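You operate a simulated robot arm through the tools that you are given. There is no shell and no other tool. Be economical: measure what you need, move in short steps, check, and stop when the job is done.

Carry out the task below with a simulated two-armed robot. There is one attempt and no reset: what you move stays moved.

Task
Pick up the 5 W flap carton from the middle shelf of the store rack with one hand, pass it to the other hand and put it on the fourth shelf from the bottom of the store rack. Set down upright: flap carton.

The check looks at the end state, three seconds after you hand in, the way a careful person would. Anything else that was tipped, shoved, dropped, spilled or broken makes it a failure.

Robot
Two 7-joint arms with two-finger parallel grippers on one trunk, on a base that drives. Base frame: it is fixed to the floor where the robot stands at the start and does not move with it; the origin is under the middle of the robot, x ahead of it, y to its left, z up. Readings come in cm, degrees, newtons and seconds.
The left shoulder is at the start at [5, 20.9, 144.6], the right one opposite. With the tool pointing down near the work surface each hand reaches from about 10 to 84 cm from the robot's upright axis, wherever it stands, measured 20 degrees to its own side. Places, roughly: fourth shelf of the store rack [70, -20, 130]. Payload 4.4 kg a hand.
The tool frame of a hand sits at the grasp point between the pads (the TCP): z along the fingers, y along the line on which they close. The tips reach 2.3 cm beyond it. Largest opening 9.4 cm; finger width 3.8, thickness 1; the body of the gripper, 5.4 by 9.6 cm, starts 3.9 cm behind the TCP.
Orientation is told as [roll, pitch, yaw] about the base's x, y, z axes, in that order, counted from this pose: with the fingers straight down and closing along the base's y, the tool's x points along the base's -x, its y along +y and its z along -z.

Tools
- The arms move only by the tool step_arm. It takes "left_deltas", "right_deltas" or both (then of equal length, played together; a hand with none holds still); each is one flat list of numbers, 7 for each row, row after row: the shift along the tool's x, y, z in cm, then the turn, a rotation vector about the tool's x, y, z in degrees, then the gripper command, from -1 (fully open) to 1 (shut), values between in proportion. In form: [dx, dy, dz, rx, ry, rz, hand, dx, dy, dz, rx, ry, rz, hand, ...]. A call has 1 to 10 rows; each row shifts and turns the commanded pose from where the row before left it, along the tool's axes as they then stand. Each row takes 0.2 s and may step no farther than 5 cm and 8.6 degrees from the row before; otherwise, or with a gripper value out of range, the whole call is refused. A pose out of reach is approached as far as the arm can. The call stops where the force on the tool passes 40 N (or 10 N more than at its start, if that is more) or the arm is blocked; 0.2 s more then pass. Each finger travels about 10.8 cm/s and halts on what it meets, pressing with about 35 N; the grip force reading is that of the motor and also rises with nothing between the fingers. The clock runs only during rows and for 0.2 s after the last one: add rows that do not move to give the fingers time. The reply holds the time, the measured pose of the TCP, the force on the tool along the base axes, the opening and the grip force, in the units named above and with some noise, with the torque about the TCP (base axes, N m) and any sound that the robot's microphone picked up.
- Cameras (640 x 400 px; columns grow to the right, rows downward): "scene" is now at [15.23, -2.43, 161.49]; the picture's right is [-0.29, -0.96, 0.00], its down [-0.58, 0.17, -0.79] and it looks along [0.76, -0.23, -0.61] (base axes); focal length 214 px, centre (320, 200). "left" rides on the left gripper at [8.6, -1.6, -7.5] in its tool frame; the picture's right is [0.18, 0.98, 0.00], its down [-0.58, 0.11, -0.81] and it looks along [-0.79, 0.15, 0.59] (tool axes); focal length 243 px, centre (320, 200). "right" rides on the right gripper at [8.6, 1.6, -7.5] in its tool frame; the picture's right is [-0.18, 0.98, 0.00], its down [-0.58, -0.11, -0.81] and it looks along [-0.79, -0.15, 0.59] (tool axes); focal length 243 px, centre (320, 200).
- get_image(camera): a new picture of that camera. The clock stands still meanwhile.
- move_column(by): slides the trunk up (or, below 0, down) by that many cm; the arms and the scene camera ride with it, the base frame stays. It gives what a move gives, with no picture.
- drive_base(legs): drives the robot by 1 to 6 legs, each [ahead, left, turn to the left] in cm, cm and degrees, along the robot's own axes; the way and the turn of a leg run together, so that a leg with both is an arc; at most 150 cm and 180 degrees a leg. The arms and the cameras ride along, it lands a little off, and it stops where it bumps. It gives what a move gives.
- aim_head(pan, tilt): turns the head with the scene camera to pan (to the left, within 80 degrees either way) and tilt (down, from -29 to 69), counted from straight ahead of the robot. It gives what a move gives.
- locate(camera, pixels): for up to 12 pixels [column, row] of the newest picture of that camera ("zoom" is the newest enlarged one), the place [x, y, z] in the base frame of the surface seen there, good to about 0.2 cm. The clock stands still meanwhile.
- close_up(camera, box): a new picture of the part [left, top, right, bottom] of that camera's present view, enlarged. The clock stands still meanwhile.
- job_done(): hands the job in; it is judged then, once.

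Keep the steps short. Do not move on a guess: measure, check each grasp and each placing, and mend mistakes. In all there are 80 turns and 58 pictures (those below and enlarged ones count). Leave the grippers open and the arms clear of the work at the hand-in unless told otherwise, and finish with a single line.

The tools are called after ">>>" as name(argument=value, ...) on one line, values as JSON. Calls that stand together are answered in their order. step_arm: Moves the arms, as the interface text tells. Its arguments: {"type":"object","properties":{"left_deltas":{"type":"array"},"right_deltas":{"type":"array"}},"required":[]} The other tools are called the same way: move_column (by) slides the trunk up or down; drive_base (legs) drives the base; aim_head (pan, tilt) turns the head that bears the scene camera; get_image (camera) takes a picture; locate (camera, pixels) gives the place of the surface under pixels of a picture; close_up (camera, box) takes an enlarged picture of a part of a camera's view; job_done () hands the job in.

At the start:

```text
time: 0.0
left_tcp_pos: [50.49, 7.04, 99.87]
left_tcp_rot: [-0.1, 0.0, 0.0]
left_contact_force: [-0.3, 0.6, 0.0]
left_ft_torque: [-0.01, -0.03, -0.03]
left_finger_gap: 9.39
left_grip_force: 0.1
right_tcp_pos: [33.48, -27.46, 151.94]
right_tcp_rot: [0.0, 0.1, 0.0]
right_contact_force: [-0.9, -0.3, 0.3]
right_ft_torque: [-0.03, 0.0, -0.02]
right_finger_gap: 9.41
right_grip_force: 0.0
trunk travel left (down, up): [-52.5, 3.8]
robot x, y, heading: [0.05, -0.02, -0.3]
head pan, tilt: [-16.6, 37.6]
```

scene: 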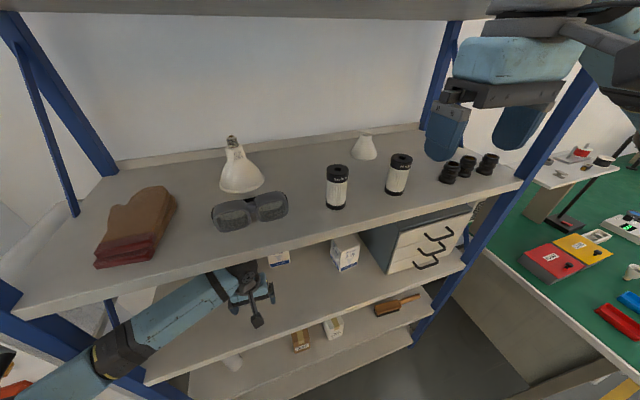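
right: 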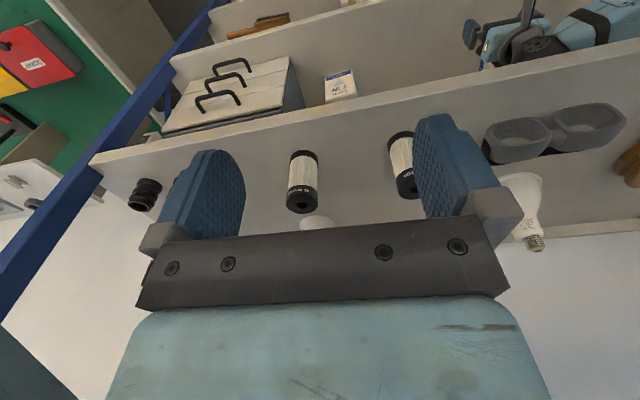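
left: 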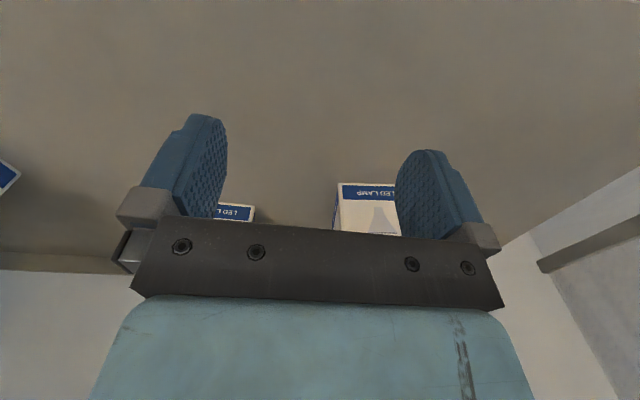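

The fourth shelf (bulbs, goggles) is in front, and the middle shelf with cartons is below it. I'll enlarge both regions to find the 5 W carton.

>>> close_up(camera="scene", box=[220, 220, 480, 382])

>>> close_up(camera="left", box=[180, 160, 420, 310])

>>> locate(camera="scene", pixels=[[330, 230], [200, 250], [400, 200], [300, 310], [345, 262], [350, 240], [280, 258], [340, 330], [120, 170], [380, 135], [520, 180], [20, 310]])

```text
2.46 times, centred on (350, 301) of scene
```

zoom: 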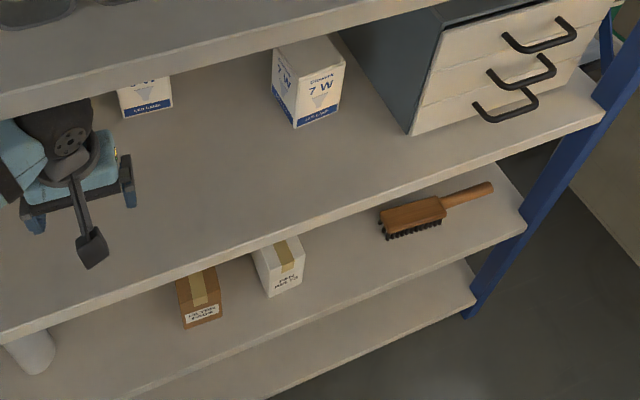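

```text
2.67 times, centred on (300, 235) of left
```

zoom: 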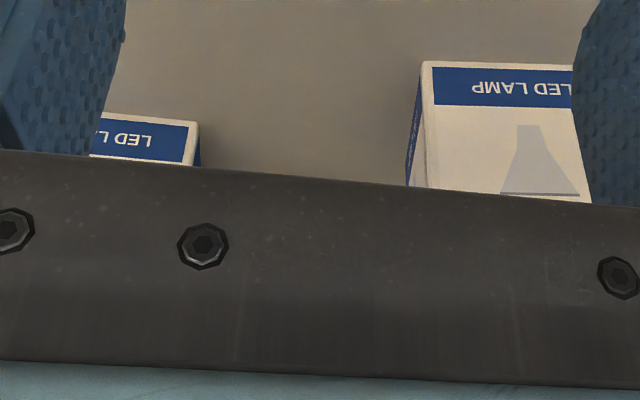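

```text
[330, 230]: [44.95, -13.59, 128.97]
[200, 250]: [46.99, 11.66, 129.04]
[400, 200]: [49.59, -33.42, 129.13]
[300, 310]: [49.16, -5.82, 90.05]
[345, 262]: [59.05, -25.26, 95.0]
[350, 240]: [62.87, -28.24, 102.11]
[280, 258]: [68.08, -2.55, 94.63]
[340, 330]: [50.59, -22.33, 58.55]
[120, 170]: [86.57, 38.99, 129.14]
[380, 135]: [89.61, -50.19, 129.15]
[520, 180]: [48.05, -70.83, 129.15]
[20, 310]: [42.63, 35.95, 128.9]
```

The visible one on the right is 7 W; two more cartons stand further left. I'll locate them in the left camera's picture before moving.

>>> locate(camera="left", pixels=[[341, 184], [395, 186], [336, 225], [380, 229], [252, 207], [222, 205], [250, 220], [10, 165], [300, 100], [540, 265], [450, 160], [550, 100]])

>>> step_arm(left_deltas=[0, 0, 0, 0, -7.5, 0, -1, 0, 0, 0, 0, -7.5, 0, -1, 0, 0, 0, 0, -7.5, 0, -1, 0, 0, 0, 0, -7.5, 0, -1])

>>> get_image(camera="left")

```text
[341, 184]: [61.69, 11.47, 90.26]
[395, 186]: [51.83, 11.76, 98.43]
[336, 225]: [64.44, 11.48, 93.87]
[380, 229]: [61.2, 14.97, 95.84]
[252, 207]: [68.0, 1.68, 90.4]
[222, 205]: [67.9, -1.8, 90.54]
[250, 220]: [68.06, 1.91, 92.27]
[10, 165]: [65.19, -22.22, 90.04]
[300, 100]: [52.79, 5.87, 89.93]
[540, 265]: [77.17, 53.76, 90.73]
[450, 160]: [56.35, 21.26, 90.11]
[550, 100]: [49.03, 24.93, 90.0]
```

```text
time: 1.0
left_tcp_pos: [50.56, 6.95, 100.05]
left_tcp_rot: [0.0, -30.1, 0.0]
left_contact_force: [0.4, 0.2, -0.2]
left_ft_torque: [-0.01, 0.02, -0.02]
left_finger_gap: 9.37
left_grip_force: 0.1
right_tcp_pos: [33.25, -27.47, 152.04]
right_tcp_rot: [0.0, 0.0, -0.1]
right_contact_force: [-0.5, -0.1, 0.2]
right_ft_torque: [0.01, -0.04, -0.02]
right_finger_gap: 9.43
right_grip_force: 0.1
trunk travel left (down, up): [-52.5, 3.8]
robot x, y, heading: [-0.29, 0.03, 0.0]
head pan, tilt: [-16.6, 37.6]
```

```text
52 pictures are left
```

left: 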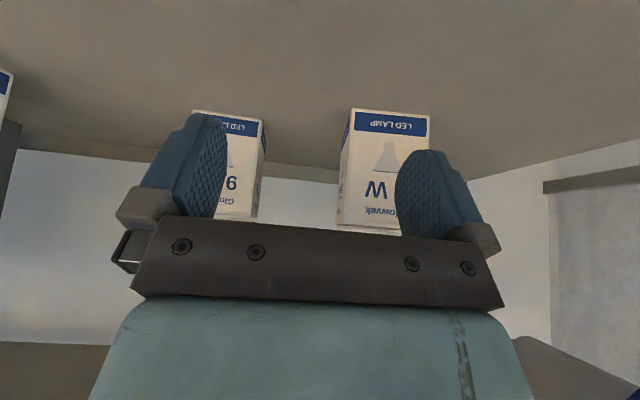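

The carton near y≈0 reads "9 W"; the one at y≈15 has its number hidden behind a finger. I'll shift the hand 7 cm left (free space) to read it and measure it.

>>> step_arm(left_deltas=[0, 4, 0, 0, 0, 0, -1, 0, 4, 0, 0, 0, 0, -1])

>>> get_image(camera="left")

```text
time: 1.6
left_tcp_pos: [50.46, 15.15, 100.15]
left_tcp_rot: [0.0, -30.2, 0.0]
left_contact_force: [0.3, -0.7, 0.0]
left_ft_torque: [0.02, 0.02, -0.01]
left_finger_gap: 9.42
left_grip_force: 0.0
right_tcp_pos: [33.29, -27.32, 152.0]
right_tcp_rot: [0.0, 0.0, -0.1]
right_contact_force: [-0.1, 1.0, -0.2]
right_ft_torque: [-0.01, -0.01, 0.0]
right_finger_gap: 9.4
right_grip_force: 0.0
trunk travel left (down, up): [-52.5, 3.8]
robot x, y, heading: [-0.29, -0.09, 0.3]
head pan, tilt: [-16.6, 37.6]
```

```text
51 pictures are left
```

left: 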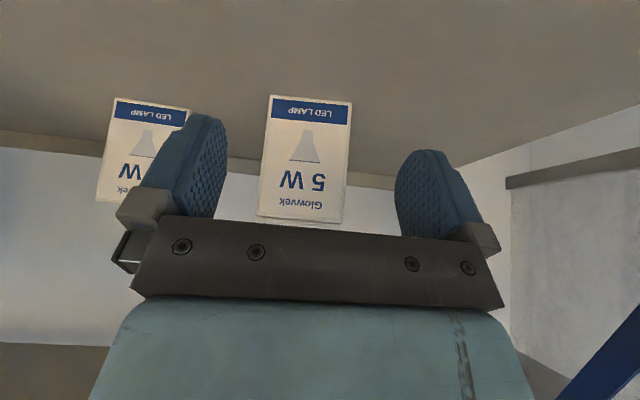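

It reads "5 W". Now measuring its face corners.

>>> locate(camera="left", pixels=[[273, 97], [349, 105], [262, 213], [338, 220], [266, 150], [340, 160], [190, 112], [300, 216], [261, 190], [300, 230]])

>>> close_up(camera="left", box=[220, 80, 400, 240])

```text
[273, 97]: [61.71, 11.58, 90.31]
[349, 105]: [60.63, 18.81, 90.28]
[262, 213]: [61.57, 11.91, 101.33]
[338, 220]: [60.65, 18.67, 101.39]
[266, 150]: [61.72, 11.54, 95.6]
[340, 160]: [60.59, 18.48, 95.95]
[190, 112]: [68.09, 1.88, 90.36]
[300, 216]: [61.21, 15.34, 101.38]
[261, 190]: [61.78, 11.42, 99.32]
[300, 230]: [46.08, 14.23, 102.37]
```

```text
2.50 times, centred on (310, 160) of left
```

zoom: 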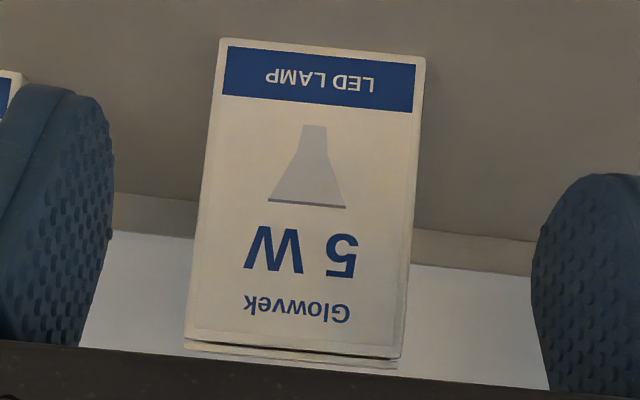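

The 5 W carton: front face from (61.7, 11.5) to (60.6, 18.7), about 7.3 cm wide, z 90–101.5, yawed about +8.7°. I'll check how the left arm sits under shelf 4 and look at the free room on shelf 4.

>>> aim_head(pan=15, tilt=45)

>>> get_image(camera="scene")

```text
time: 2.6
left_tcp_pos: [50.47, 14.91, 99.98]
left_tcp_rot: [0.1, -30.0, -0.1]
left_contact_force: [-0.3, 0.9, 0.1]
left_ft_torque: [-0.01, 0.01, 0.01]
left_finger_gap: 9.41
left_grip_force: 0.1
right_tcp_pos: [33.41, -27.44, 151.97]
right_tcp_rot: [-0.1, 0.0, 0.1]
right_contact_force: [-0.2, 0.3, 0.2]
right_ft_torque: [0.01, 0.01, -0.03]
right_finger_gap: 9.42
right_grip_force: 0.2
trunk travel left (down, up): [-52.5, 3.8]
robot x, y, heading: [0.02, -0.06, 0.0]
head pan, tilt: [15.0, 45.0]
```

```text
49 pictures are left
```

scene: 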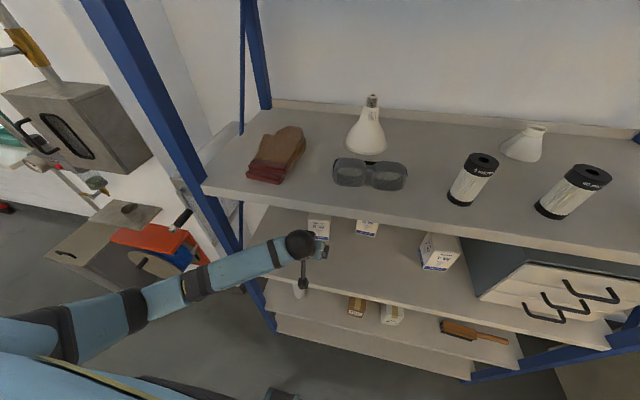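

>>> locate(camera="scene", pixels=[[300, 240], [285, 250], [245, 258], [195, 282], [110, 295], [40, 330], [270, 200], [340, 205], [400, 190], [465, 205], [369, 188], [275, 183]])

>>> close_up(camera="scene", box=[220, 170, 380, 320])

```text
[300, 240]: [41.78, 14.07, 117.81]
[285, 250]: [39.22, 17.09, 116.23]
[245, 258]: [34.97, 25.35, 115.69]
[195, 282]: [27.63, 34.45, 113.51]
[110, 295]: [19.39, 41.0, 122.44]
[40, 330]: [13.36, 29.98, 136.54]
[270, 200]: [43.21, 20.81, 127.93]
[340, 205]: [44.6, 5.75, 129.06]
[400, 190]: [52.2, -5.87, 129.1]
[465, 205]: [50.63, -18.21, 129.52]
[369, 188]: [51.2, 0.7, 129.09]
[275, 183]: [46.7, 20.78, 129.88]
```

```text
2.67 times, centred on (300, 245) of scene
```

zoom: 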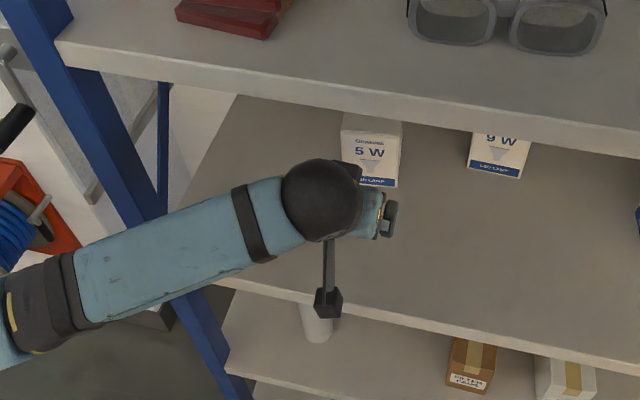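

The wrist and forearm pass well below shelf 4 (z≈126.5), so p≈-30° works. I'll yaw the hand 8.5° to match the carton, shift 1.4 cm sideways, lift 1 cm and advance part way.

>>> step_arm(left_deltas=[0, 0, 0, -4.25, 0, -7.36, -1, -0.5, -1.4, -0.87, 0, 0, 0, -1, -2.6, 0, 1.5, 0, 0, 0, -1, -2.6, 0, 1.5, 0, 0, 0, -1])

>>> get_image(camera="left")

```text
time: 3.6
left_tcp_pos: [56.68, 14.3, 100.92]
left_tcp_rot: [0.0, -30.0, 8.4]
left_contact_force: [0.3, -0.6, -0.1]
left_ft_torque: [-0.01, 0.06, -0.02]
left_finger_gap: 9.39
left_grip_force: 0.1
right_tcp_pos: [33.47, -27.4, 151.8]
right_tcp_rot: [0.1, 0.0, 0.1]
right_contact_force: [0.7, 0.6, -0.4]
right_ft_torque: [0.01, 0.0, 0.0]
right_finger_gap: 9.4
right_grip_force: 0.1
trunk travel left (down, up): [-52.5, 3.8]
robot x, y, heading: [-0.09, 0.2, 0.1]
head pan, tilt: [15.0, 45.0]
```

```text
47 pictures are left
```

left: 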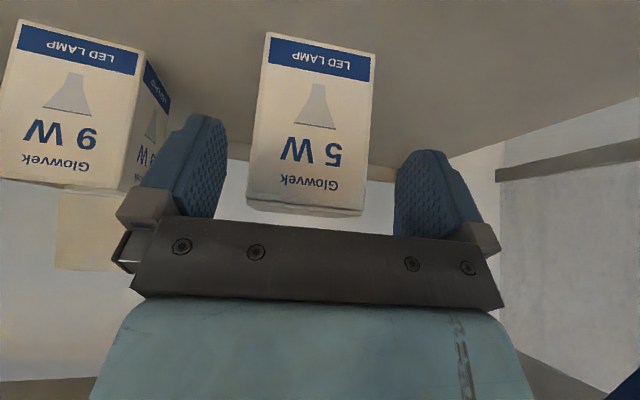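

Carton is centred between the fingers. Measuring its top and alignment.

>>> locate(camera="left", pixels=[[249, 195], [361, 208], [268, 40], [374, 60], [252, 206], [355, 214], [305, 205], [118, 186], [138, 185]])

>>> close_up(camera="left", box=[220, 140, 420, 240])

```text
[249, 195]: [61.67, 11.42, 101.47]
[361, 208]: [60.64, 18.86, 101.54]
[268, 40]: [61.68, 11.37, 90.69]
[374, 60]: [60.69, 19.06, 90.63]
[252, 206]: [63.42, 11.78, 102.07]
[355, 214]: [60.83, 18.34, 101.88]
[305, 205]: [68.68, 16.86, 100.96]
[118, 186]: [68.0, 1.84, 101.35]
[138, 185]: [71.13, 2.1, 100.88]
```

```text
3.20 times, centred on (320, 190) of left
```

zoom: 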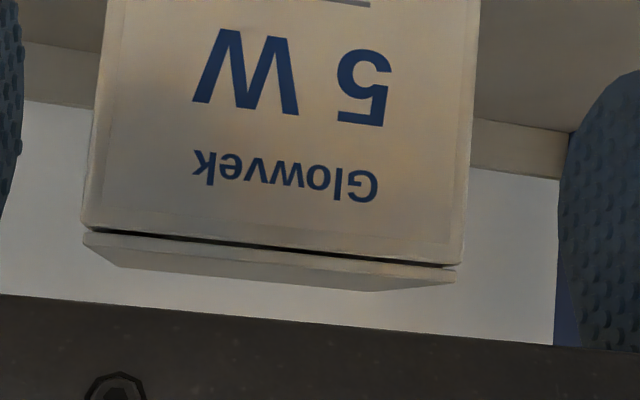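

The lid tops out at z≈102. Advancing 7.6 cm over it at z≈101.3, then down to z≈100.3.

>>> step_arm(left_deltas=[-2.35, 0.15, 1.0, 0, 0, 0, -1, -2.2, 0, 1.27, 0, 0, 0, -1, -2.2, 0, 1.27, 0, 0, 0, -1, 0.45, 0, 0.78, 0, 0, 0, -1, 0, 0, 0, 0, 0, 0, -1])

>>> get_image(camera="left")

```text
time: 4.8
left_tcp_pos: [64.23, 15.71, 100.49]
left_tcp_rot: [0.1, -29.9, 8.5]
left_contact_force: [-0.7, 0.1, 0.3]
left_ft_torque: [0.01, 0.03, -0.01]
left_finger_gap: 9.36
left_grip_force: 0.0
right_tcp_pos: [33.41, -27.62, 151.89]
right_tcp_rot: [0.0, -0.1, 0.0]
right_contact_force: [0.7, -0.2, 0.1]
right_ft_torque: [0.03, 0.01, 0.03]
right_finger_gap: 9.39
right_grip_force: 0.0
trunk travel left (down, up): [-52.5, 3.8]
robot x, y, heading: [-0.11, -0.05, -0.1]
head pan, tilt: [15.0, 45.0]
```

```text
45 pictures are left
```

left: 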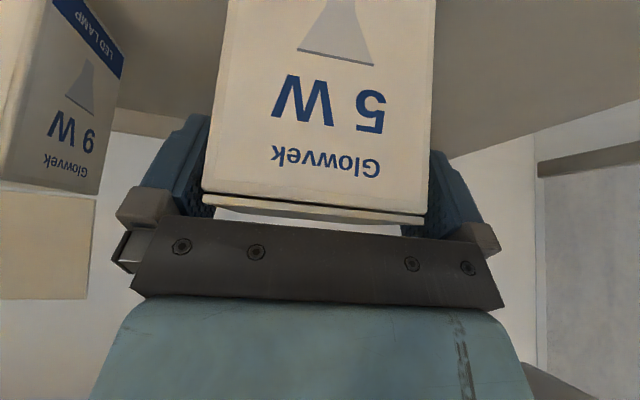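

Fingers straddle the carton with clearance under the palm. Lowering 0.4 cm and closing.

>>> step_arm(left_deltas=[0.2, 0, 0.35, 0, 0, 0, -1, 0, 0, 0, 0, 0, 0, -0.5, 0, 0, 0, 0, 0, 0, 0, 0, 0, 0, 0, 0, 0, 1, 0, 0, 0, 0, 0, 0, 1, 0, 0, 0, 0, 0, 0, 1])

>>> get_image(camera="left")

```text
time: 6.2
left_tcp_pos: [64.14, 15.6, 99.97]
left_tcp_rot: [0.0, -29.9, 8.5]
left_contact_force: [-0.1, 0.3, 0.1]
left_ft_torque: [0.0, -0.02, 0.01]
left_finger_gap: 7.95
left_grip_force: 34.6
right_tcp_pos: [33.43, -27.46, 151.81]
right_tcp_rot: [0.0, 0.1, 0.0]
right_contact_force: [0.2, 0.0, 0.0]
right_ft_torque: [0.0, 0.0, -0.02]
right_finger_gap: 9.41
right_grip_force: 0.1
trunk travel left (down, up): [-52.5, 3.8]
robot x, y, heading: [-0.09, 0.05, 0.2]
head pan, tilt: [15.0, 45.0]
```

```text
44 pictures are left
```

left: 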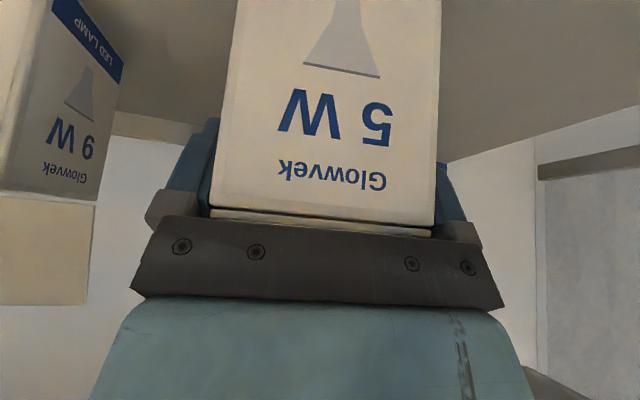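

Gap 7.95 cm, grip 34.6 N: held. Lifting 2 cm to check.

>>> step_arm(left_deltas=[-0.5, 0, -0.87, 0, 0, 0, 1, -0.5, 0, -0.87, 0, 0, 0, 1, 0, 0, 0, 0, 0, 0, 1])

>>> get_image(camera="left")

```text
time: 7.0
left_tcp_pos: [64.34, 15.78, 101.81]
left_tcp_rot: [0.0, -30.0, 8.5]
left_contact_force: [0.6, 0.6, 0.2]
left_ft_torque: [-0.01, -0.02, 0.03]
left_finger_gap: 7.92
left_grip_force: 35.2
right_tcp_pos: [33.33, -27.51, 151.84]
right_tcp_rot: [0.1, 0.0, 0.0]
right_contact_force: [0.7, 0.3, -0.7]
right_ft_torque: [0.02, 0.0, 0.01]
right_finger_gap: 9.42
right_grip_force: 0.1
trunk travel left (down, up): [-52.5, 3.8]
robot x, y, heading: [-0.39, 0.14, 0.0]
head pan, tilt: [15.0, 45.0]
```

```text
43 pictures are left
```

left: 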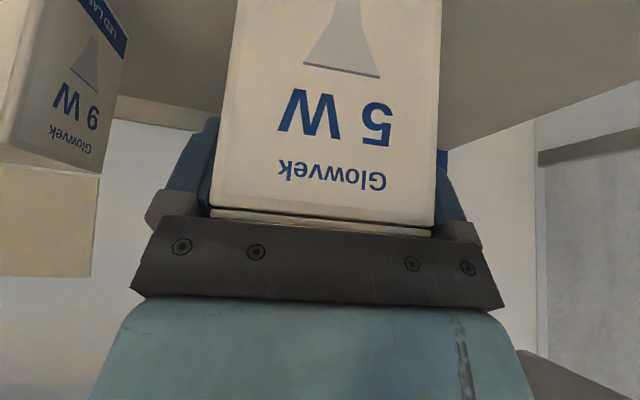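

Lifted cleanly with no slip. Backing the base 30 cm straight out so the carton leaves the shelf without arm swings.

>>> drive_base(legs=[[-15, 0, 0], [-15, 0, 0]])

>>> get_image(camera="scene")

```text
time: 9.3
left_tcp_pos: [34.02, 15.83, 101.85]
left_tcp_rot: [0.0, -30.0, 8.6]
left_contact_force: [0.1, -0.5, -0.5]
left_ft_torque: [-0.01, 0.02, 0.0]
left_finger_gap: 7.93
left_grip_force: 34.9
right_tcp_pos: [3.26, -27.56, 151.86]
right_tcp_rot: [0.1, 0.1, -0.1]
right_contact_force: [0.8, 0.6, 0.6]
right_ft_torque: [-0.02, 0.01, 0.04]
right_finger_gap: 9.41
right_grip_force: 0.0
trunk travel left (down, up): [-52.5, 3.8]
robot x, y, heading: [-30.45, -0.13, 0.2]
head pan, tilt: [15.0, 45.0]
```

```text
42 pictures are left
```

scene: 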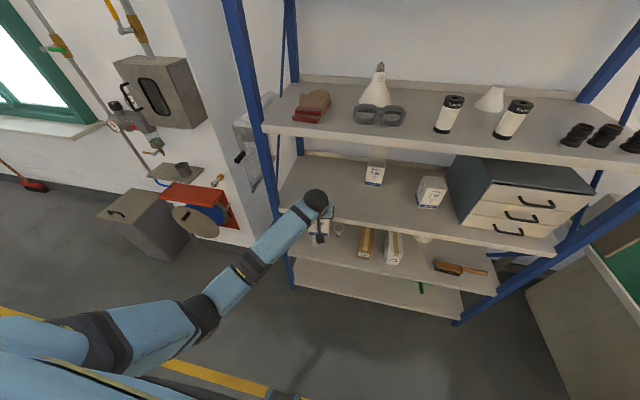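

The carton is fully out (x 30–38, shelf edge 43). Plan: left turns to point right (-y), right hand comes from the opposite side (+y) and grips the lower part of the same faces. First: left back 16 cm, up 8 cm, then yaw about -49°.

>>> step_arm(left_deltas=[2.46, 0, -3.73, 0, 0, 0, 1, 2.46, 0, -3.73, 0, 0, 0, 1, 2.46, 0, -3.73, 0, 0, 0, 1, 2.46, 0, -3.73, 0, 0, 0, 1, 0, 0, 0, 4.1, 0, 7.1, 1, 0, 0, 0, 4.1, 0, 7.1, 1, 0, 0, 0, 4.1, 0, 7.1, 1, 0, 0, 0, 4.1, 0, 7.1, 1, 0, 0, 0, 4.1, 0, 7.1, 1, 0, 0, 0, 4.1, 0, 7.1, 1])

>>> step_arm(left_deltas=[0, 0, 0, 4.1, 0, 7.1, 1, 0, 0, 0, 4.1, 0, 7.1, 1, 0, 0, 0, 4.1, 0, 7.1, 1, 0, 0, 0, 4.1, 0, 7.1, 1, 0, 0, 0, 4.1, 0, 7.1, 1, 0, 0, 0, 4.1, 0, 7.1, 1, 0, 0, 0, 0, 0, 0, 1])

>>> aim_head(pan=0, tilt=45)

>>> get_image(camera="scene")

```text
time: 11.5
left_tcp_pos: [18.06, 13.36, 109.76]
left_tcp_rot: [0.0, -30.0, -40.8]
left_contact_force: [0.5, -0.1, -0.4]
left_ft_torque: [0.05, -0.02, 0.03]
left_finger_gap: 7.93
left_grip_force: 34.7
right_tcp_pos: [3.06, -27.5, 151.98]
right_tcp_rot: [0.0, 0.0, 0.0]
right_contact_force: [0.1, 0.4, 0.1]
right_ft_torque: [-0.02, 0.01, -0.01]
right_finger_gap: 9.4
right_grip_force: 0.1
trunk travel left (down, up): [-52.5, 3.8]
robot x, y, heading: [-30.23, -0.41, -0.1]
head pan, tilt: [15.0, 45.0]
```

```text
time: 13.1
left_tcp_pos: [18.1, 13.49, 110.07]
left_tcp_rot: [0.0, -30.0, -89.9]
left_contact_force: [0.5, -0.3, -0.5]
left_ft_torque: [0.0, -0.02, -0.02]
left_finger_gap: 7.92
left_grip_force: 34.9
right_tcp_pos: [3.05, -27.57, 151.93]
right_tcp_rot: [-0.1, 0.0, 0.0]
right_contact_force: [0.7, 0.0, 0.5]
right_ft_torque: [0.01, -0.01, -0.01]
right_finger_gap: 9.38
right_grip_force: 0.0
trunk travel left (down, up): [-52.5, 3.8]
robot x, y, heading: [-30.54, 0.05, 0.5]
head pan, tilt: [15.0, 45.0]
```

```text
time: 13.9
left_tcp_pos: [18.09, 13.43, 110.02]
left_tcp_rot: [0.0, -30.0, -89.9]
left_contact_force: [-0.4, 0.0, -0.5]
left_ft_torque: [0.0, -0.02, 0.01]
left_finger_gap: 7.92
left_grip_force: 35.1
right_tcp_pos: [3.0, -27.43, 151.81]
right_tcp_rot: [0.1, 0.1, 0.1]
right_contact_force: [-0.8, -0.2, 0.4]
right_ft_torque: [-0.01, 0.02, -0.01]
right_finger_gap: 9.42
right_grip_force: 0.1
trunk travel left (down, up): [-52.5, 3.8]
robot x, y, heading: [-29.97, 0.54, 0.3]
head pan, tilt: [0.0, 45.0]
```

```text
41 pictures are left
```

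scene: 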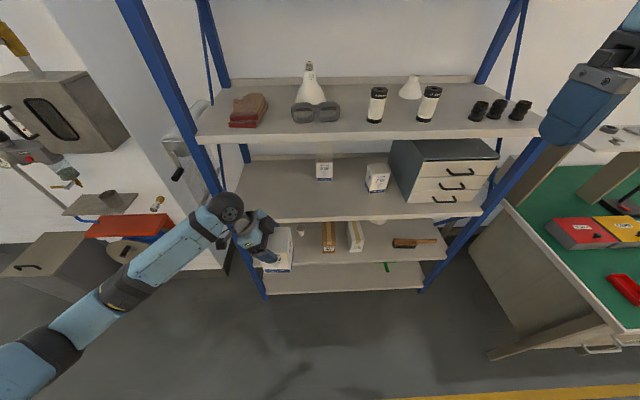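

Left holds the carton at yaw -90. Now move the right hand down in front (to about x 18, y -17.5, z 106.5) while the left moves 10 cm toward the midline.

>>> step_arm(left_deltas=[-0.866, 0, 0.5, 0, 0, 0, 1, -0.866, 0, 0.5, 0, 0, 0, 1, -0.866, 0, 0.5, 0, 0, 0, 1, -0.866, 0, 0.5, 0, 0, 0, 1, -0.866, 0, 0.5, 0, 0, 0, 1, -0.866, 0, 0.5, 0, 0, 0, 1, -0.866, 0, 0.5, 0, 0, 0, 1, -0.866, 0, 0.5, 0, 0, 0, 1, -0.866, 0, 0.5, 0, 0, 0, 1, -0.866, 0, 0.5, 0, 0, 0, 1], right_deltas=[-1.5, 1.0, 4.55, 0, 0, 0, -1, -1.5, 1.0, 4.55, 0, 0, 0, -1, -1.5, 1.0, 4.55, 0, 0, 0, -1, -1.5, 1.0, 4.55, 0, 0, 0, -1, -1.5, 1.0, 4.55, 0, 0, 0, -1, -1.5, 1.0, 4.55, 0, 0, 0, -1, -1.5, 1.0, 4.55, 0, 0, 0, -1, -1.5, 1.0, 4.55, 0, 0, 0, -1, -1.5, 1.0, 4.55, 0, 0, 0, -1, -1.5, 1.0, 4.55, 0, 0, 0, -1])

>>> step_arm(right_deltas=[0, 0, 0, 0, 0, -8.2, -1, 0, 0, 0, 0, 0, -8.2, -1, 0, 0, 0, 0, 0, -8.2, -1, 0, 0, 0, 0, 0, -8.2, -1, 0, 0, 0, 0, 0, -8.2, -1, 0, 0, 0, 0, 0, -8.2, -1, 0, 0, 0, 0, 0, -8.2, -1, 0, 0, 0, 0, 0, -8.2, -1, 0, 0, 0, 0, 0, -8.2, -1, 0, 0, 0, 0, 0, -8.2, -1])

>>> get_image(camera="scene")

```text
time: 16.1
left_tcp_pos: [18.31, 3.44, 110.0]
left_tcp_rot: [-0.1, -30.0, -89.7]
left_contact_force: [-0.4, 0.2, -0.7]
left_ft_torque: [-0.02, -0.03, 0.0]
left_finger_gap: 7.93
left_grip_force: 34.9
right_tcp_pos: [18.29, -17.56, 106.25]
right_tcp_rot: [-0.1, 0.1, 0.0]
right_contact_force: [0.6, 0.1, 0.4]
right_ft_torque: [0.0, 0.01, -0.01]
right_finger_gap: 9.42
right_grip_force: 0.0
trunk travel left (down, up): [-52.5, 3.8]
robot x, y, heading: [-30.2, 0.11, 0.2]
head pan, tilt: [0.0, 45.0]
```

```text
time: 18.3
left_tcp_pos: [18.06, 3.7, 110.02]
left_tcp_rot: [0.1, -30.1, -89.8]
left_contact_force: [-0.9, 1.1, 0.1]
left_ft_torque: [0.0, 0.0, -0.01]
left_finger_gap: 7.92
left_grip_force: 34.7
right_tcp_pos: [17.92, -17.12, 106.5]
right_tcp_rot: [0.1, 0.1, 76.5]
right_contact_force: [-1.0, -1.2, -0.8]
right_ft_torque: [0.01, -0.12, 0.02]
right_finger_gap: 9.38
right_grip_force: 0.0
right hand out of reach, approached as far as the arm can: row 10
trunk travel left (down, up): [-52.5, 3.8]
robot x, y, heading: [-30.71, -0.06, 0.3]
head pan, tilt: [0.0, 45.0]
```

```text
40 pictures are left
```

scene: 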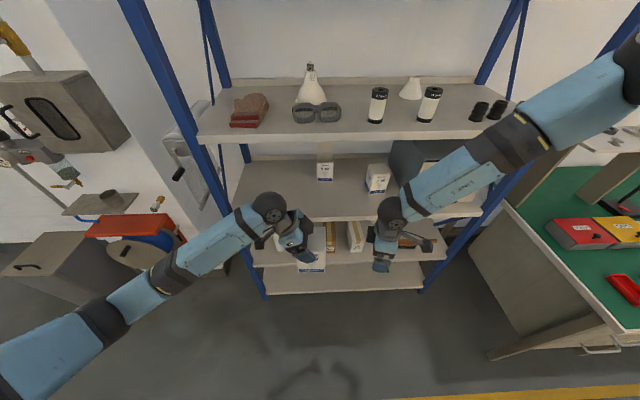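

The yaw limit hit at 76° with fingers down; pitching the hand forward should relieve it. Pitching 56°.

>>> step_arm(right_deltas=[0, 0, 0, 0, -8, 0, -1, 0, 0, 0, 0, -8, 0, -1, 0, 0, 0, 0, -8, 0, -1, 0, 0, 0, 0, -8, 0, -1, 0, 0, 0, 0, -8, 0, -1, 0, 0, 0, 0, -8, 0, -1, 0, 0, 0, 0, -8, 0, -1])

>>> get_image(camera="scene")

```text
time: 19.9
left_tcp_pos: [18.12, 3.41, 109.93]
left_tcp_rot: [-0.1, -29.9, -89.8]
left_contact_force: [1.1, 0.2, 0.0]
left_ft_torque: [0.05, -0.01, -0.01]
left_finger_gap: 7.94
left_grip_force: 34.9
right_tcp_pos: [17.95, -17.49, 106.37]
right_tcp_rot: [-0.1, -56.2, 76.6]
right_contact_force: [0.4, 0.5, 0.5]
right_ft_torque: [0.01, 0.02, 0.0]
right_finger_gap: 9.38
right_grip_force: 0.1
trunk travel left (down, up): [-52.5, 3.8]
robot x, y, heading: [-30.28, 0.09, 0.2]
head pan, tilt: [0.0, 45.0]
```

```text
39 pictures are left
```

scene: 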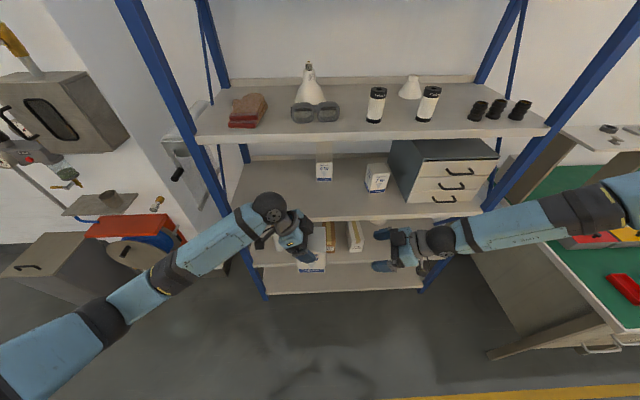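

Now correct right yaw to ~90° and pitch to -60°, then look with the right camera.

>>> step_arm(right_deltas=[0, 0, 0, -5.65, 0, -3.78, -1, 0, 0, 0, -5.65, 0, -3.78, -1, 0, 0, 0, 0, -4, 0, -1, 0, 0, 0, 0, 0, 0, -1])

>>> get_image(camera="right")

>>> close_up(camera="scene", box=[220, 160, 480, 322])

```text
time: 20.9
left_tcp_pos: [18.06, 3.53, 109.99]
left_tcp_rot: [0.0, -30.0, -89.7]
left_contact_force: [-0.9, 0.0, -0.9]
left_ft_torque: [0.05, 0.01, 0.0]
left_finger_gap: 7.92
left_grip_force: 35.1
right_tcp_pos: [18.03, -17.3, 106.42]
right_tcp_rot: [0.0, -60.0, 90.3]
right_contact_force: [-0.2, -1.0, 0.2]
right_ft_torque: [0.03, -0.01, 0.02]
right_finger_gap: 9.39
right_grip_force: 0.1
trunk travel left (down, up): [-52.5, 3.8]
robot x, y, heading: [-30.42, -0.33, -0.1]
head pan, tilt: [0.0, 45.0]
```

```text
38 pictures are left
```

right: 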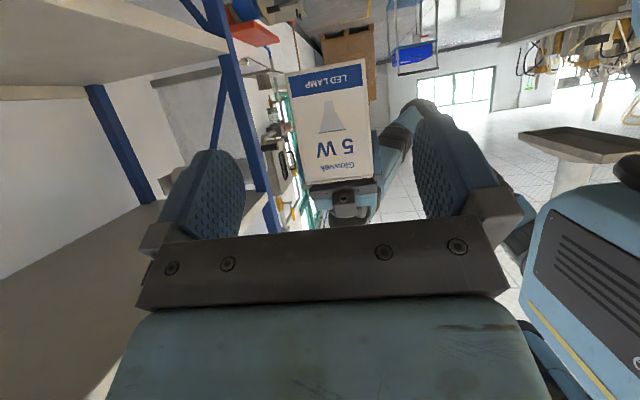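

```text
2.46 times, centred on (350, 241) of scene
```

zoom: 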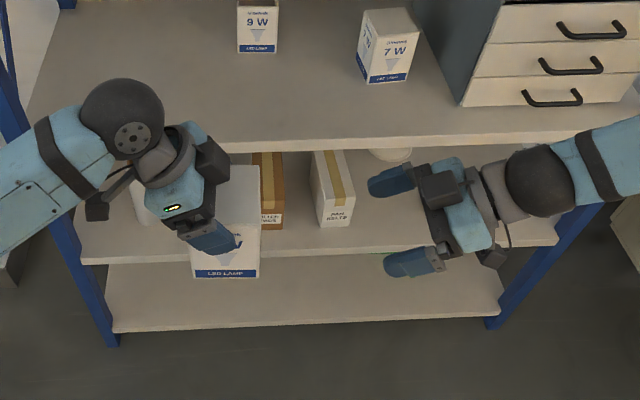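

The carton hangs upright and the right fingers face its free side. Measuring that side's corners.

>>> locate(camera="right", pixels=[[288, 76], [363, 60], [305, 183], [371, 176], [330, 120], [290, 100], [366, 90]])

```text
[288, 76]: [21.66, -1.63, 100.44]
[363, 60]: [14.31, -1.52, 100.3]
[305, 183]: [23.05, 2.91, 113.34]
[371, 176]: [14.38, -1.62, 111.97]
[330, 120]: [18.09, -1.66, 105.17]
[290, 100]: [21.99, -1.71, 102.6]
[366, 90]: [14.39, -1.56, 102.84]
```

Face at y=-1.6, x 14.2–22.0, z 100.2–112. Lowering right TCP to z≈104.2 and advancing 12 of 17 cm.

>>> step_arm(right_deltas=[1.9, 0, 1.1, 0, 0, 0, -1, -2, 0, 3.46, 0, 0, 0, -1, -2, 0, 3.46, 0, 0, 0, -1, -2, 0, 3.46, 0, 0, 0, -1, 0, 0, 0, 0, 0, 0, -1])

>>> get_image(camera="right")

```text
time: 22.1
left_tcp_pos: [18.14, 3.36, 110.04]
left_tcp_rot: [0.0, -30.0, -89.7]
left_contact_force: [-0.9, 0.0, -0.5]
left_ft_torque: [0.0, 0.03, 0.01]
left_finger_gap: 7.92
left_grip_force: 35.2
right_tcp_pos: [17.76, -5.57, 104.31]
right_tcp_rot: [0.0, -60.0, 90.0]
right_contact_force: [-0.1, -0.1, -0.6]
right_ft_torque: [0.0, 0.02, -0.02]
right_finger_gap: 9.39
right_grip_force: 0.1
trunk travel left (down, up): [-52.5, 3.8]
robot x, y, heading: [-30.15, 0.17, 0.1]
head pan, tilt: [0.0, 45.0]
```

```text
36 pictures are left
```

right: 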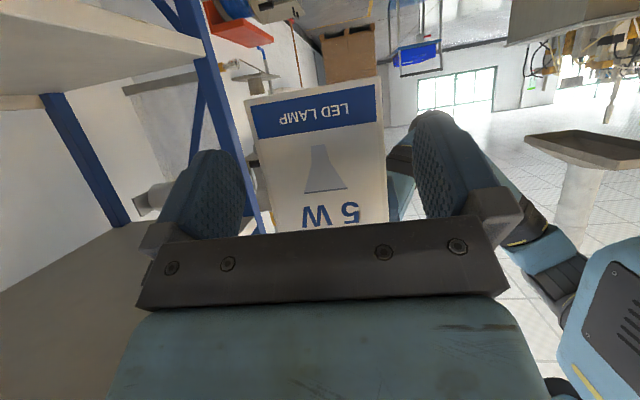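

Slight offset: shift 0.3 cm toward +x and advance the remaining 5.3 cm.

>>> step_arm(right_deltas=[0, -0.3, 0, 0, 0, 0, -1, -1, 0, 1.73, 0, 0, 0, -1, -1, 0, 1.73, 0, 0, 0, -1, -0.65, 0, 1.13, 0, 0, 0, -1, 0, 0, 0, 0, 0, 0, -1])

>>> get_image(camera="right")

>>> close_up(camera="scene", box=[220, 160, 480, 322])

```text
time: 23.3
left_tcp_pos: [18.17, 3.31, 110.0]
left_tcp_rot: [0.0, -30.0, -89.8]
left_contact_force: [-0.5, 0.4, -0.6]
left_ft_torque: [0.01, 0.0, 0.0]
left_finger_gap: 7.95
left_grip_force: 35.2
right_tcp_pos: [18.34, -0.14, 104.46]
right_tcp_rot: [0.0, -60.0, 90.1]
right_contact_force: [-1.4, 0.9, -0.8]
right_ft_torque: [-0.01, 0.04, 0.02]
right_finger_gap: 9.4
right_grip_force: 0.0
trunk travel left (down, up): [-52.5, 3.8]
robot x, y, heading: [-30.2, -0.04, -0.0]
head pan, tilt: [0.0, 45.0]
```

```text
35 pictures are left
```

right: 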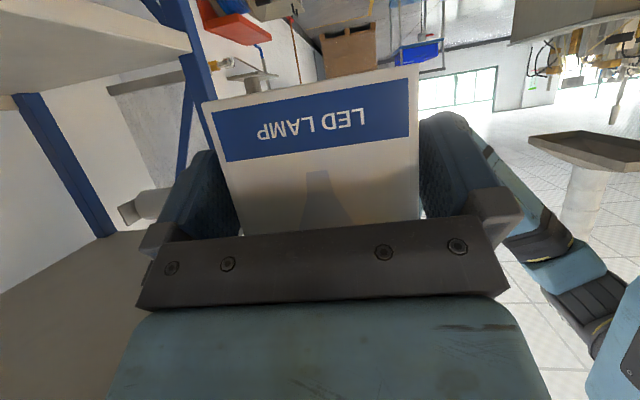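

```text
2.46 times, centred on (350, 241) of scene
```

zoom: 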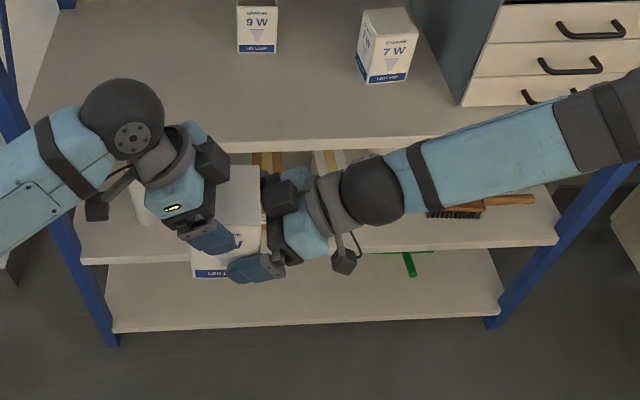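

Right fingers straddle the lower part with no contact force. Closing the right gripper.

>>> step_arm(right_deltas=[0, 0, 0, 0, 0, 0, -0.6, 0, 0, 0, 0, 0, 0, -0.5, 0, 0, 0, 0, 0, 0, 0, 0, 0, 0, 0, 0, 0, 1, 0, 0, 0, 0, 0, 0, 1, 0, 0, 0, 0, 0, 0, 1])

```text
time: 24.7
left_tcp_pos: [18.2, 3.48, 110.03]
left_tcp_rot: [0.0, -30.0, -89.8]
left_contact_force: [15.0, -1.8, -2.8]
left_ft_torque: [-0.06, -0.39, 0.29]
left_finger_gap: 7.93
left_grip_force: 34.6
right_tcp_pos: [18.23, -0.11, 104.34]
right_tcp_rot: [0.2, -60.1, 90.1]
right_contact_force: [-15.4, 1.6, 1.8]
right_ft_torque: [0.0, -0.52, 0.25]
right_finger_gap: 7.93
right_grip_force: 35.5
trunk travel left (down, up): [-52.5, 3.8]
robot x, y, heading: [-30.61, -0.01, 0.1]
head pan, tilt: [0.0, 45.0]
```

Both hands hold the carton (7.93 cm each). There's a 15 N side preload; ease it by shifting the right hand slightly toward -x.

>>> step_arm(right_deltas=[0, 0.12, 0, 0, 0, 0, 1, 0, 0, 0, 0, 0, 0, 1])

```text
time: 25.3
left_tcp_pos: [18.1, 3.35, 109.85]
left_tcp_rot: [-0.1, -29.9, -89.8]
left_contact_force: [11.6, 0.9, -1.7]
left_ft_torque: [-0.14, -0.77, -0.22]
left_finger_gap: 7.92
left_grip_force: 35.0
right_tcp_pos: [18.15, -0.03, 104.25]
right_tcp_rot: [0.0, -60.1, 90.1]
right_contact_force: [-11.3, 0.1, 2.4]
right_ft_torque: [0.22, 0.15, 0.6]
right_finger_gap: 7.94
right_grip_force: 34.7
trunk travel left (down, up): [-52.5, 3.8]
robot x, y, heading: [-30.37, -0.13, 0.2]
head pan, tilt: [0.0, 45.0]
```

Still 11 N; ease another 0.3 cm.

>>> step_arm(right_deltas=[0, 0.15, 0, 0, 0, 0, 1, 0, 0.15, 0, 0, 0, 0, 1, 0, 0, 0, 0, 0, 0, 1])

```text
time: 26.1
left_tcp_pos: [18.06, 3.4, 109.97]
left_tcp_rot: [-0.2, -30.0, -89.8]
left_contact_force: [-8.8, 2.8, 1.1]
left_ft_torque: [-0.03, -0.69, -0.48]
left_finger_gap: 7.92
left_grip_force: 34.7
right_tcp_pos: [18.05, -0.23, 104.19]
right_tcp_rot: [-0.1, -60.0, 90.0]
right_contact_force: [8.7, -2.9, -1.3]
right_ft_torque: [0.14, 1.24, 0.16]
right_finger_gap: 7.94
right_grip_force: 35.0
trunk travel left (down, up): [-52.5, 3.8]
robot x, y, heading: [-30.29, -0.09, -0.1]
head pan, tilt: [0.0, 45.0]
```

Overshot slightly; back 0.13 cm, then open the left hand.

>>> step_arm(left_deltas=[0, 0, 0, 0, 0, 0, 1, 0, 0, 0, 0, 0, 0, -0.7, 0, 0, 0, 0, 0, 0, -0.85, 0, 0, 0, 0, 0, 0, -1, 0, 0, 0, 0, 0, 0, -1], right_deltas=[0, -0.13, 0, 0, 0, 0, 1, 0, 0, 0, 0, 0, 0, 1, 0, 0, 0, 0, 0, 0, 1, 0, 0, 0, 0, 0, 0, 1, 0, 0, 0, 0, 0, 0, 1])

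>>> close_up(camera="scene", box=[220, 160, 480, 322])

>>> get_image(camera="left")

```text
time: 27.3
left_tcp_pos: [18.17, 3.26, 110.04]
left_tcp_rot: [-0.1, -29.9, -89.8]
left_contact_force: [-0.3, -0.8, 0.0]
left_ft_torque: [-0.02, 0.0, 0.0]
left_finger_gap: 9.41
left_grip_force: 0.0
right_tcp_pos: [17.89, -0.15, 104.25]
right_tcp_rot: [-0.1, -60.0, 90.1]
right_contact_force: [0.3, 0.5, 0.0]
right_ft_torque: [-0.03, 0.01, 0.04]
right_finger_gap: 7.92
right_grip_force: 35.0
trunk travel left (down, up): [-52.5, 3.8]
robot x, y, heading: [-30.42, -0.09, 0.2]
head pan, tilt: [0.0, 45.0]
```

```text
2.46 times, centred on (350, 241) of scene
```

zoom: 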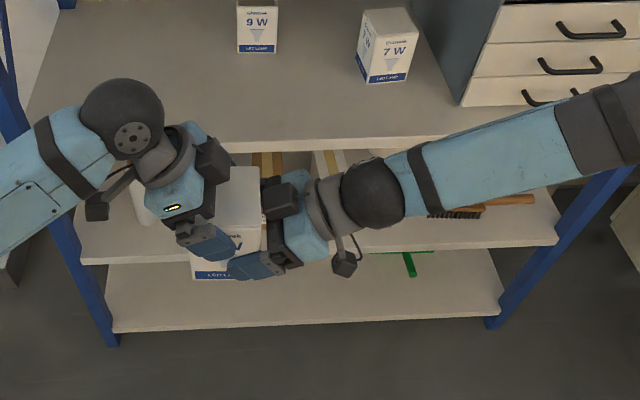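

```text
32 pictures are left
```

left: 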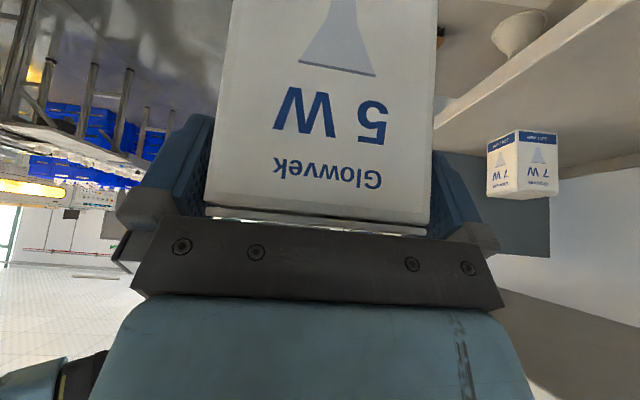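

The right hand holds it alone, undisturbed. Withdrawing the left hand along its fingers, then away to +y.

>>> step_arm(left_deltas=[0, 0, -2, 0, 0, 0, -1, 0, 0, -4, 0, 0, 0, -1, 0, 0, -4, 0, 0, 0, -1, 3.46, 0, -2, 0, 0, 0, -1, 3.46, 0, -2, 0, 0, 0, -1, 3.46, 0, -2, 0, 0, 0, -1, 3.46, 0, -2, 0, 0, 0, -1])

>>> get_image(camera="scene")

```text
time: 28.9
left_tcp_pos: [17.87, 24.42, 118.71]
left_tcp_rot: [0.0, -30.1, -89.8]
left_contact_force: [-0.2, 0.0, -0.1]
left_ft_torque: [-0.03, -0.03, -0.02]
left_finger_gap: 9.4
left_grip_force: 0.1
right_tcp_pos: [17.82, 0.09, 104.27]
right_tcp_rot: [0.0, -60.0, 90.1]
right_contact_force: [0.1, 0.7, -0.8]
right_ft_torque: [-0.01, 0.01, 0.0]
right_finger_gap: 7.92
right_grip_force: 35.3
trunk travel left (down, up): [-52.5, 3.8]
robot x, y, heading: [-30.58, -0.16, -0.1]
head pan, tilt: [0.0, 45.0]
```

```text
31 pictures are left
```

scene: 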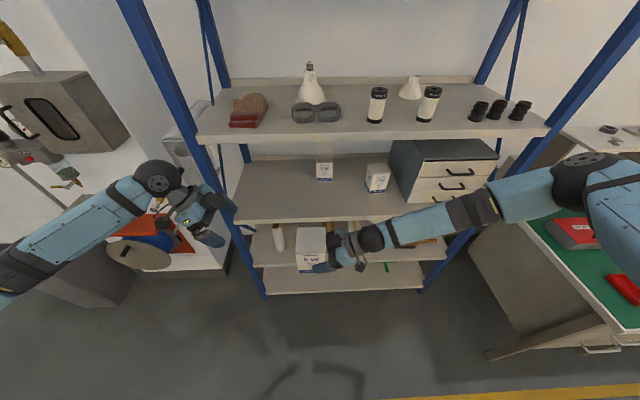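

Handover complete. Now measuring the free spot on shelf 4 between the goggles and the first dark-capped lamp.

>>> close_up(camera="scene", box=[190, 60, 550, 150])

>>> locate(camera="scene", pixels=[[340, 118], [293, 119], [316, 123], [368, 120], [376, 123], [383, 118], [350, 135], [355, 100], [420, 122], [253, 127], [350, 131], [320, 80]])

```text
1.78 times, centred on (370, 105) of scene
```

zoom: 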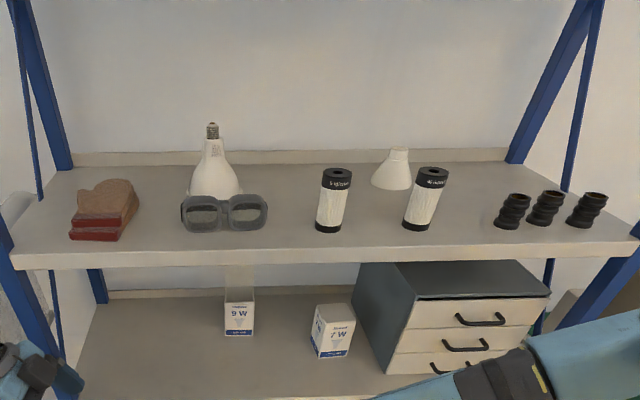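

```text
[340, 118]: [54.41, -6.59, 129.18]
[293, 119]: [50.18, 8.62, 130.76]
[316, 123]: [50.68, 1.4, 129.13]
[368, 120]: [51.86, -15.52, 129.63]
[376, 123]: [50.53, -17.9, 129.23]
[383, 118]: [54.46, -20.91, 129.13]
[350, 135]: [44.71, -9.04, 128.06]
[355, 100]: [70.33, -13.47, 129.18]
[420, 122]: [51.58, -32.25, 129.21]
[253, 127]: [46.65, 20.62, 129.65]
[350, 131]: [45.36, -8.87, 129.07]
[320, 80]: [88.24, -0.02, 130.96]
```

The gap there is only ~10 cm; too tight with fingers. Checking the wider gap between the second lamp and the black jars.

>>> locate(camera="zoom", pixels=[[428, 226], [403, 224], [496, 222], [517, 226], [463, 245], [463, 190], [465, 225], [445, 180], [503, 195], [463, 253], [411, 188], [520, 170]])

>>> aim_head(pan=-40, tilt=30)

>>> get_image(camera="scene")

```text
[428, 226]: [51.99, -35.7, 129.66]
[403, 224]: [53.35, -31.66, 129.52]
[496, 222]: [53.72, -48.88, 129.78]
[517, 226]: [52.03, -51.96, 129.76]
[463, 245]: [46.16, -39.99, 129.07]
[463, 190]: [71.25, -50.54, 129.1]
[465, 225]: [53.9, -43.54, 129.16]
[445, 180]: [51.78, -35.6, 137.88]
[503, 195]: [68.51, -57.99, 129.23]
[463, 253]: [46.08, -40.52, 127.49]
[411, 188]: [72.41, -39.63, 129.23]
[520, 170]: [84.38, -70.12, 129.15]
```

```text
time: 30.0
left_tcp_pos: [17.96, 24.29, 118.71]
left_tcp_rot: [0.0, -30.0, -89.9]
left_contact_force: [0.5, 0.4, -0.2]
left_ft_torque: [-0.04, -0.02, -0.04]
left_finger_gap: 9.42
left_grip_force: 0.1
right_tcp_pos: [18.02, -0.03, 104.3]
right_tcp_rot: [0.0, -59.9, 90.1]
right_contact_force: [0.2, 0.0, -0.2]
right_ft_torque: [-0.03, 0.0, 0.02]
right_finger_gap: 7.91
right_grip_force: 35.5
trunk travel left (down, up): [-52.5, 3.8]
robot x, y, heading: [-30.24, 0.01, -0.1]
head pan, tilt: [-40.0, 30.0]
```

```text
29 pictures are left
```

scene: 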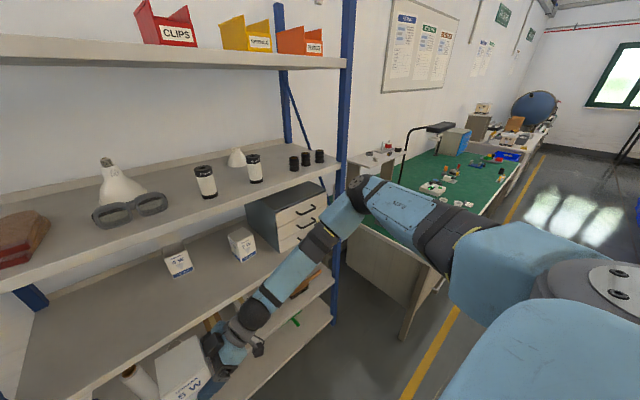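

The gap between lamp 2 (right edge y≈-36) and the first jar (left edge y≈-48.9) is ~13 cm, shelf edge x≈46.1: the carton fits at y≈-42.4, near face x≈47.2, fingertips staying in front of the neighbours. First: right hand back 16 cm and start yawing; left hand pulled back 20 cm.

>>> step_arm(right_deltas=[2, 0, -3.46, 0, 0, 0, 1, 2, 0, -3.46, 0, 0, 0, 1, 2, 0, -3.46, 0, 0, 0, 1, 2, 0, -3.46, 0, 0, 0, 1, 0, 0, 0, 7.1, 0, 4.1, 1, 0, 0, 0, 7.1, 0, 4.1, 1, 0, 0, 0, 7.1, 0, 4.1, 1, 0, 0, 0, 7.1, 0, 4.1, 1, 0, 0, 0, 7.1, 0, 4.1, 1, 0, 0, 0, 7.1, 0, 4.1, 1], left_deltas=[0, -2, 0, 0, 0, 0, -1, 0, -2, 0, 0, 0, 0, -1, 0, -2, 0, 0, 0, 0, -1, 0, -2, 0, 0, 0, 0, -1, 0, -2, 0, 0, 0, 0, -1, 0, -2, 0, 0, 0, 0, -1, 0, -2, 0, 0, 0, 0, -1, 0, -2, 0, 0, 0, 0, -1, 0, -2, 0, 0, 0, 0, -1, 0, -2, 0, 0, 0, 0, -1])

>>> step_arm(right_deltas=[0, 0, 0, 7.1, 0, 4.1, 1, 0, 0, 0, 7.1, 0, 4.1, 1, 0, 0, 0, 7.1, 0, 4.1, 1, 0, 0, 0, 7.1, 0, 4.1, 1, 0, 0, 0, 7.0, 0, 4.05, 1, 0, 0, 0, 0, 0, 0, 1])

>>> get_image(camera="scene")

>>> get_image(camera="right")

```text
time: 32.2
left_tcp_pos: [0.43, 24.62, 117.88]
left_tcp_rot: [0.0, -30.0, -89.9]
left_contact_force: [-0.2, -1.0, 0.3]
left_ft_torque: [0.0, -0.02, 0.0]
left_finger_gap: 9.42
left_grip_force: 0.0
left hand out of reach, approached as far as the arm can: row 9, 10
right_tcp_pos: [17.83, -16.06, 104.24]
right_tcp_rot: [-0.3, -60.0, 41.3]
right_contact_force: [0.2, 0.7, 1.3]
right_ft_torque: [-0.06, 0.01, 0.02]
right_finger_gap: 7.93
right_grip_force: 35.1
trunk travel left (down, up): [-52.5, 3.8]
robot x, y, heading: [-30.4, -0.2, 0.3]
head pan, tilt: [-40.0, 30.0]
```

```text
time: 33.6
left_tcp_pos: [0.58, 24.67, 117.81]
left_tcp_rot: [-0.1, -30.0, -89.7]
left_contact_force: [-0.5, 0.4, 0.3]
left_ft_torque: [0.0, 0.01, 0.03]
left_finger_gap: 9.41
left_grip_force: 0.0
right_tcp_pos: [18.59, -22.54, 103.22]
right_tcp_rot: [3.0, -59.4, 20.7]
right_contact_force: [0.9, -0.6, -1.0]
right_ft_torque: [0.01, 0.01, 0.01]
right_finger_gap: 7.94
right_grip_force: 35.4
right hand out of reach, approached as far as the arm can: row 2, 3, 4, 5
trunk travel left (down, up): [-52.5, 3.8]
robot x, y, heading: [-30.47, -0.28, 0.1]
head pan, tilt: [-40.0, 30.0]
```

```text
28 pictures are left
```

scene: 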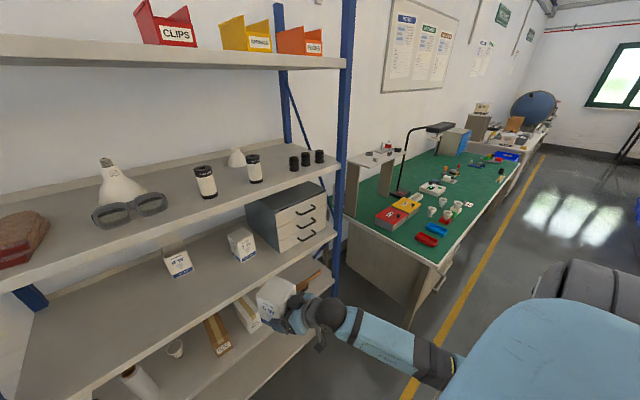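

```text
27 pictures are left
```

right: 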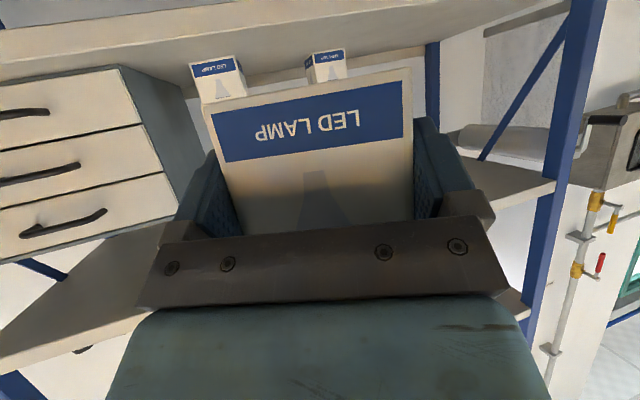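

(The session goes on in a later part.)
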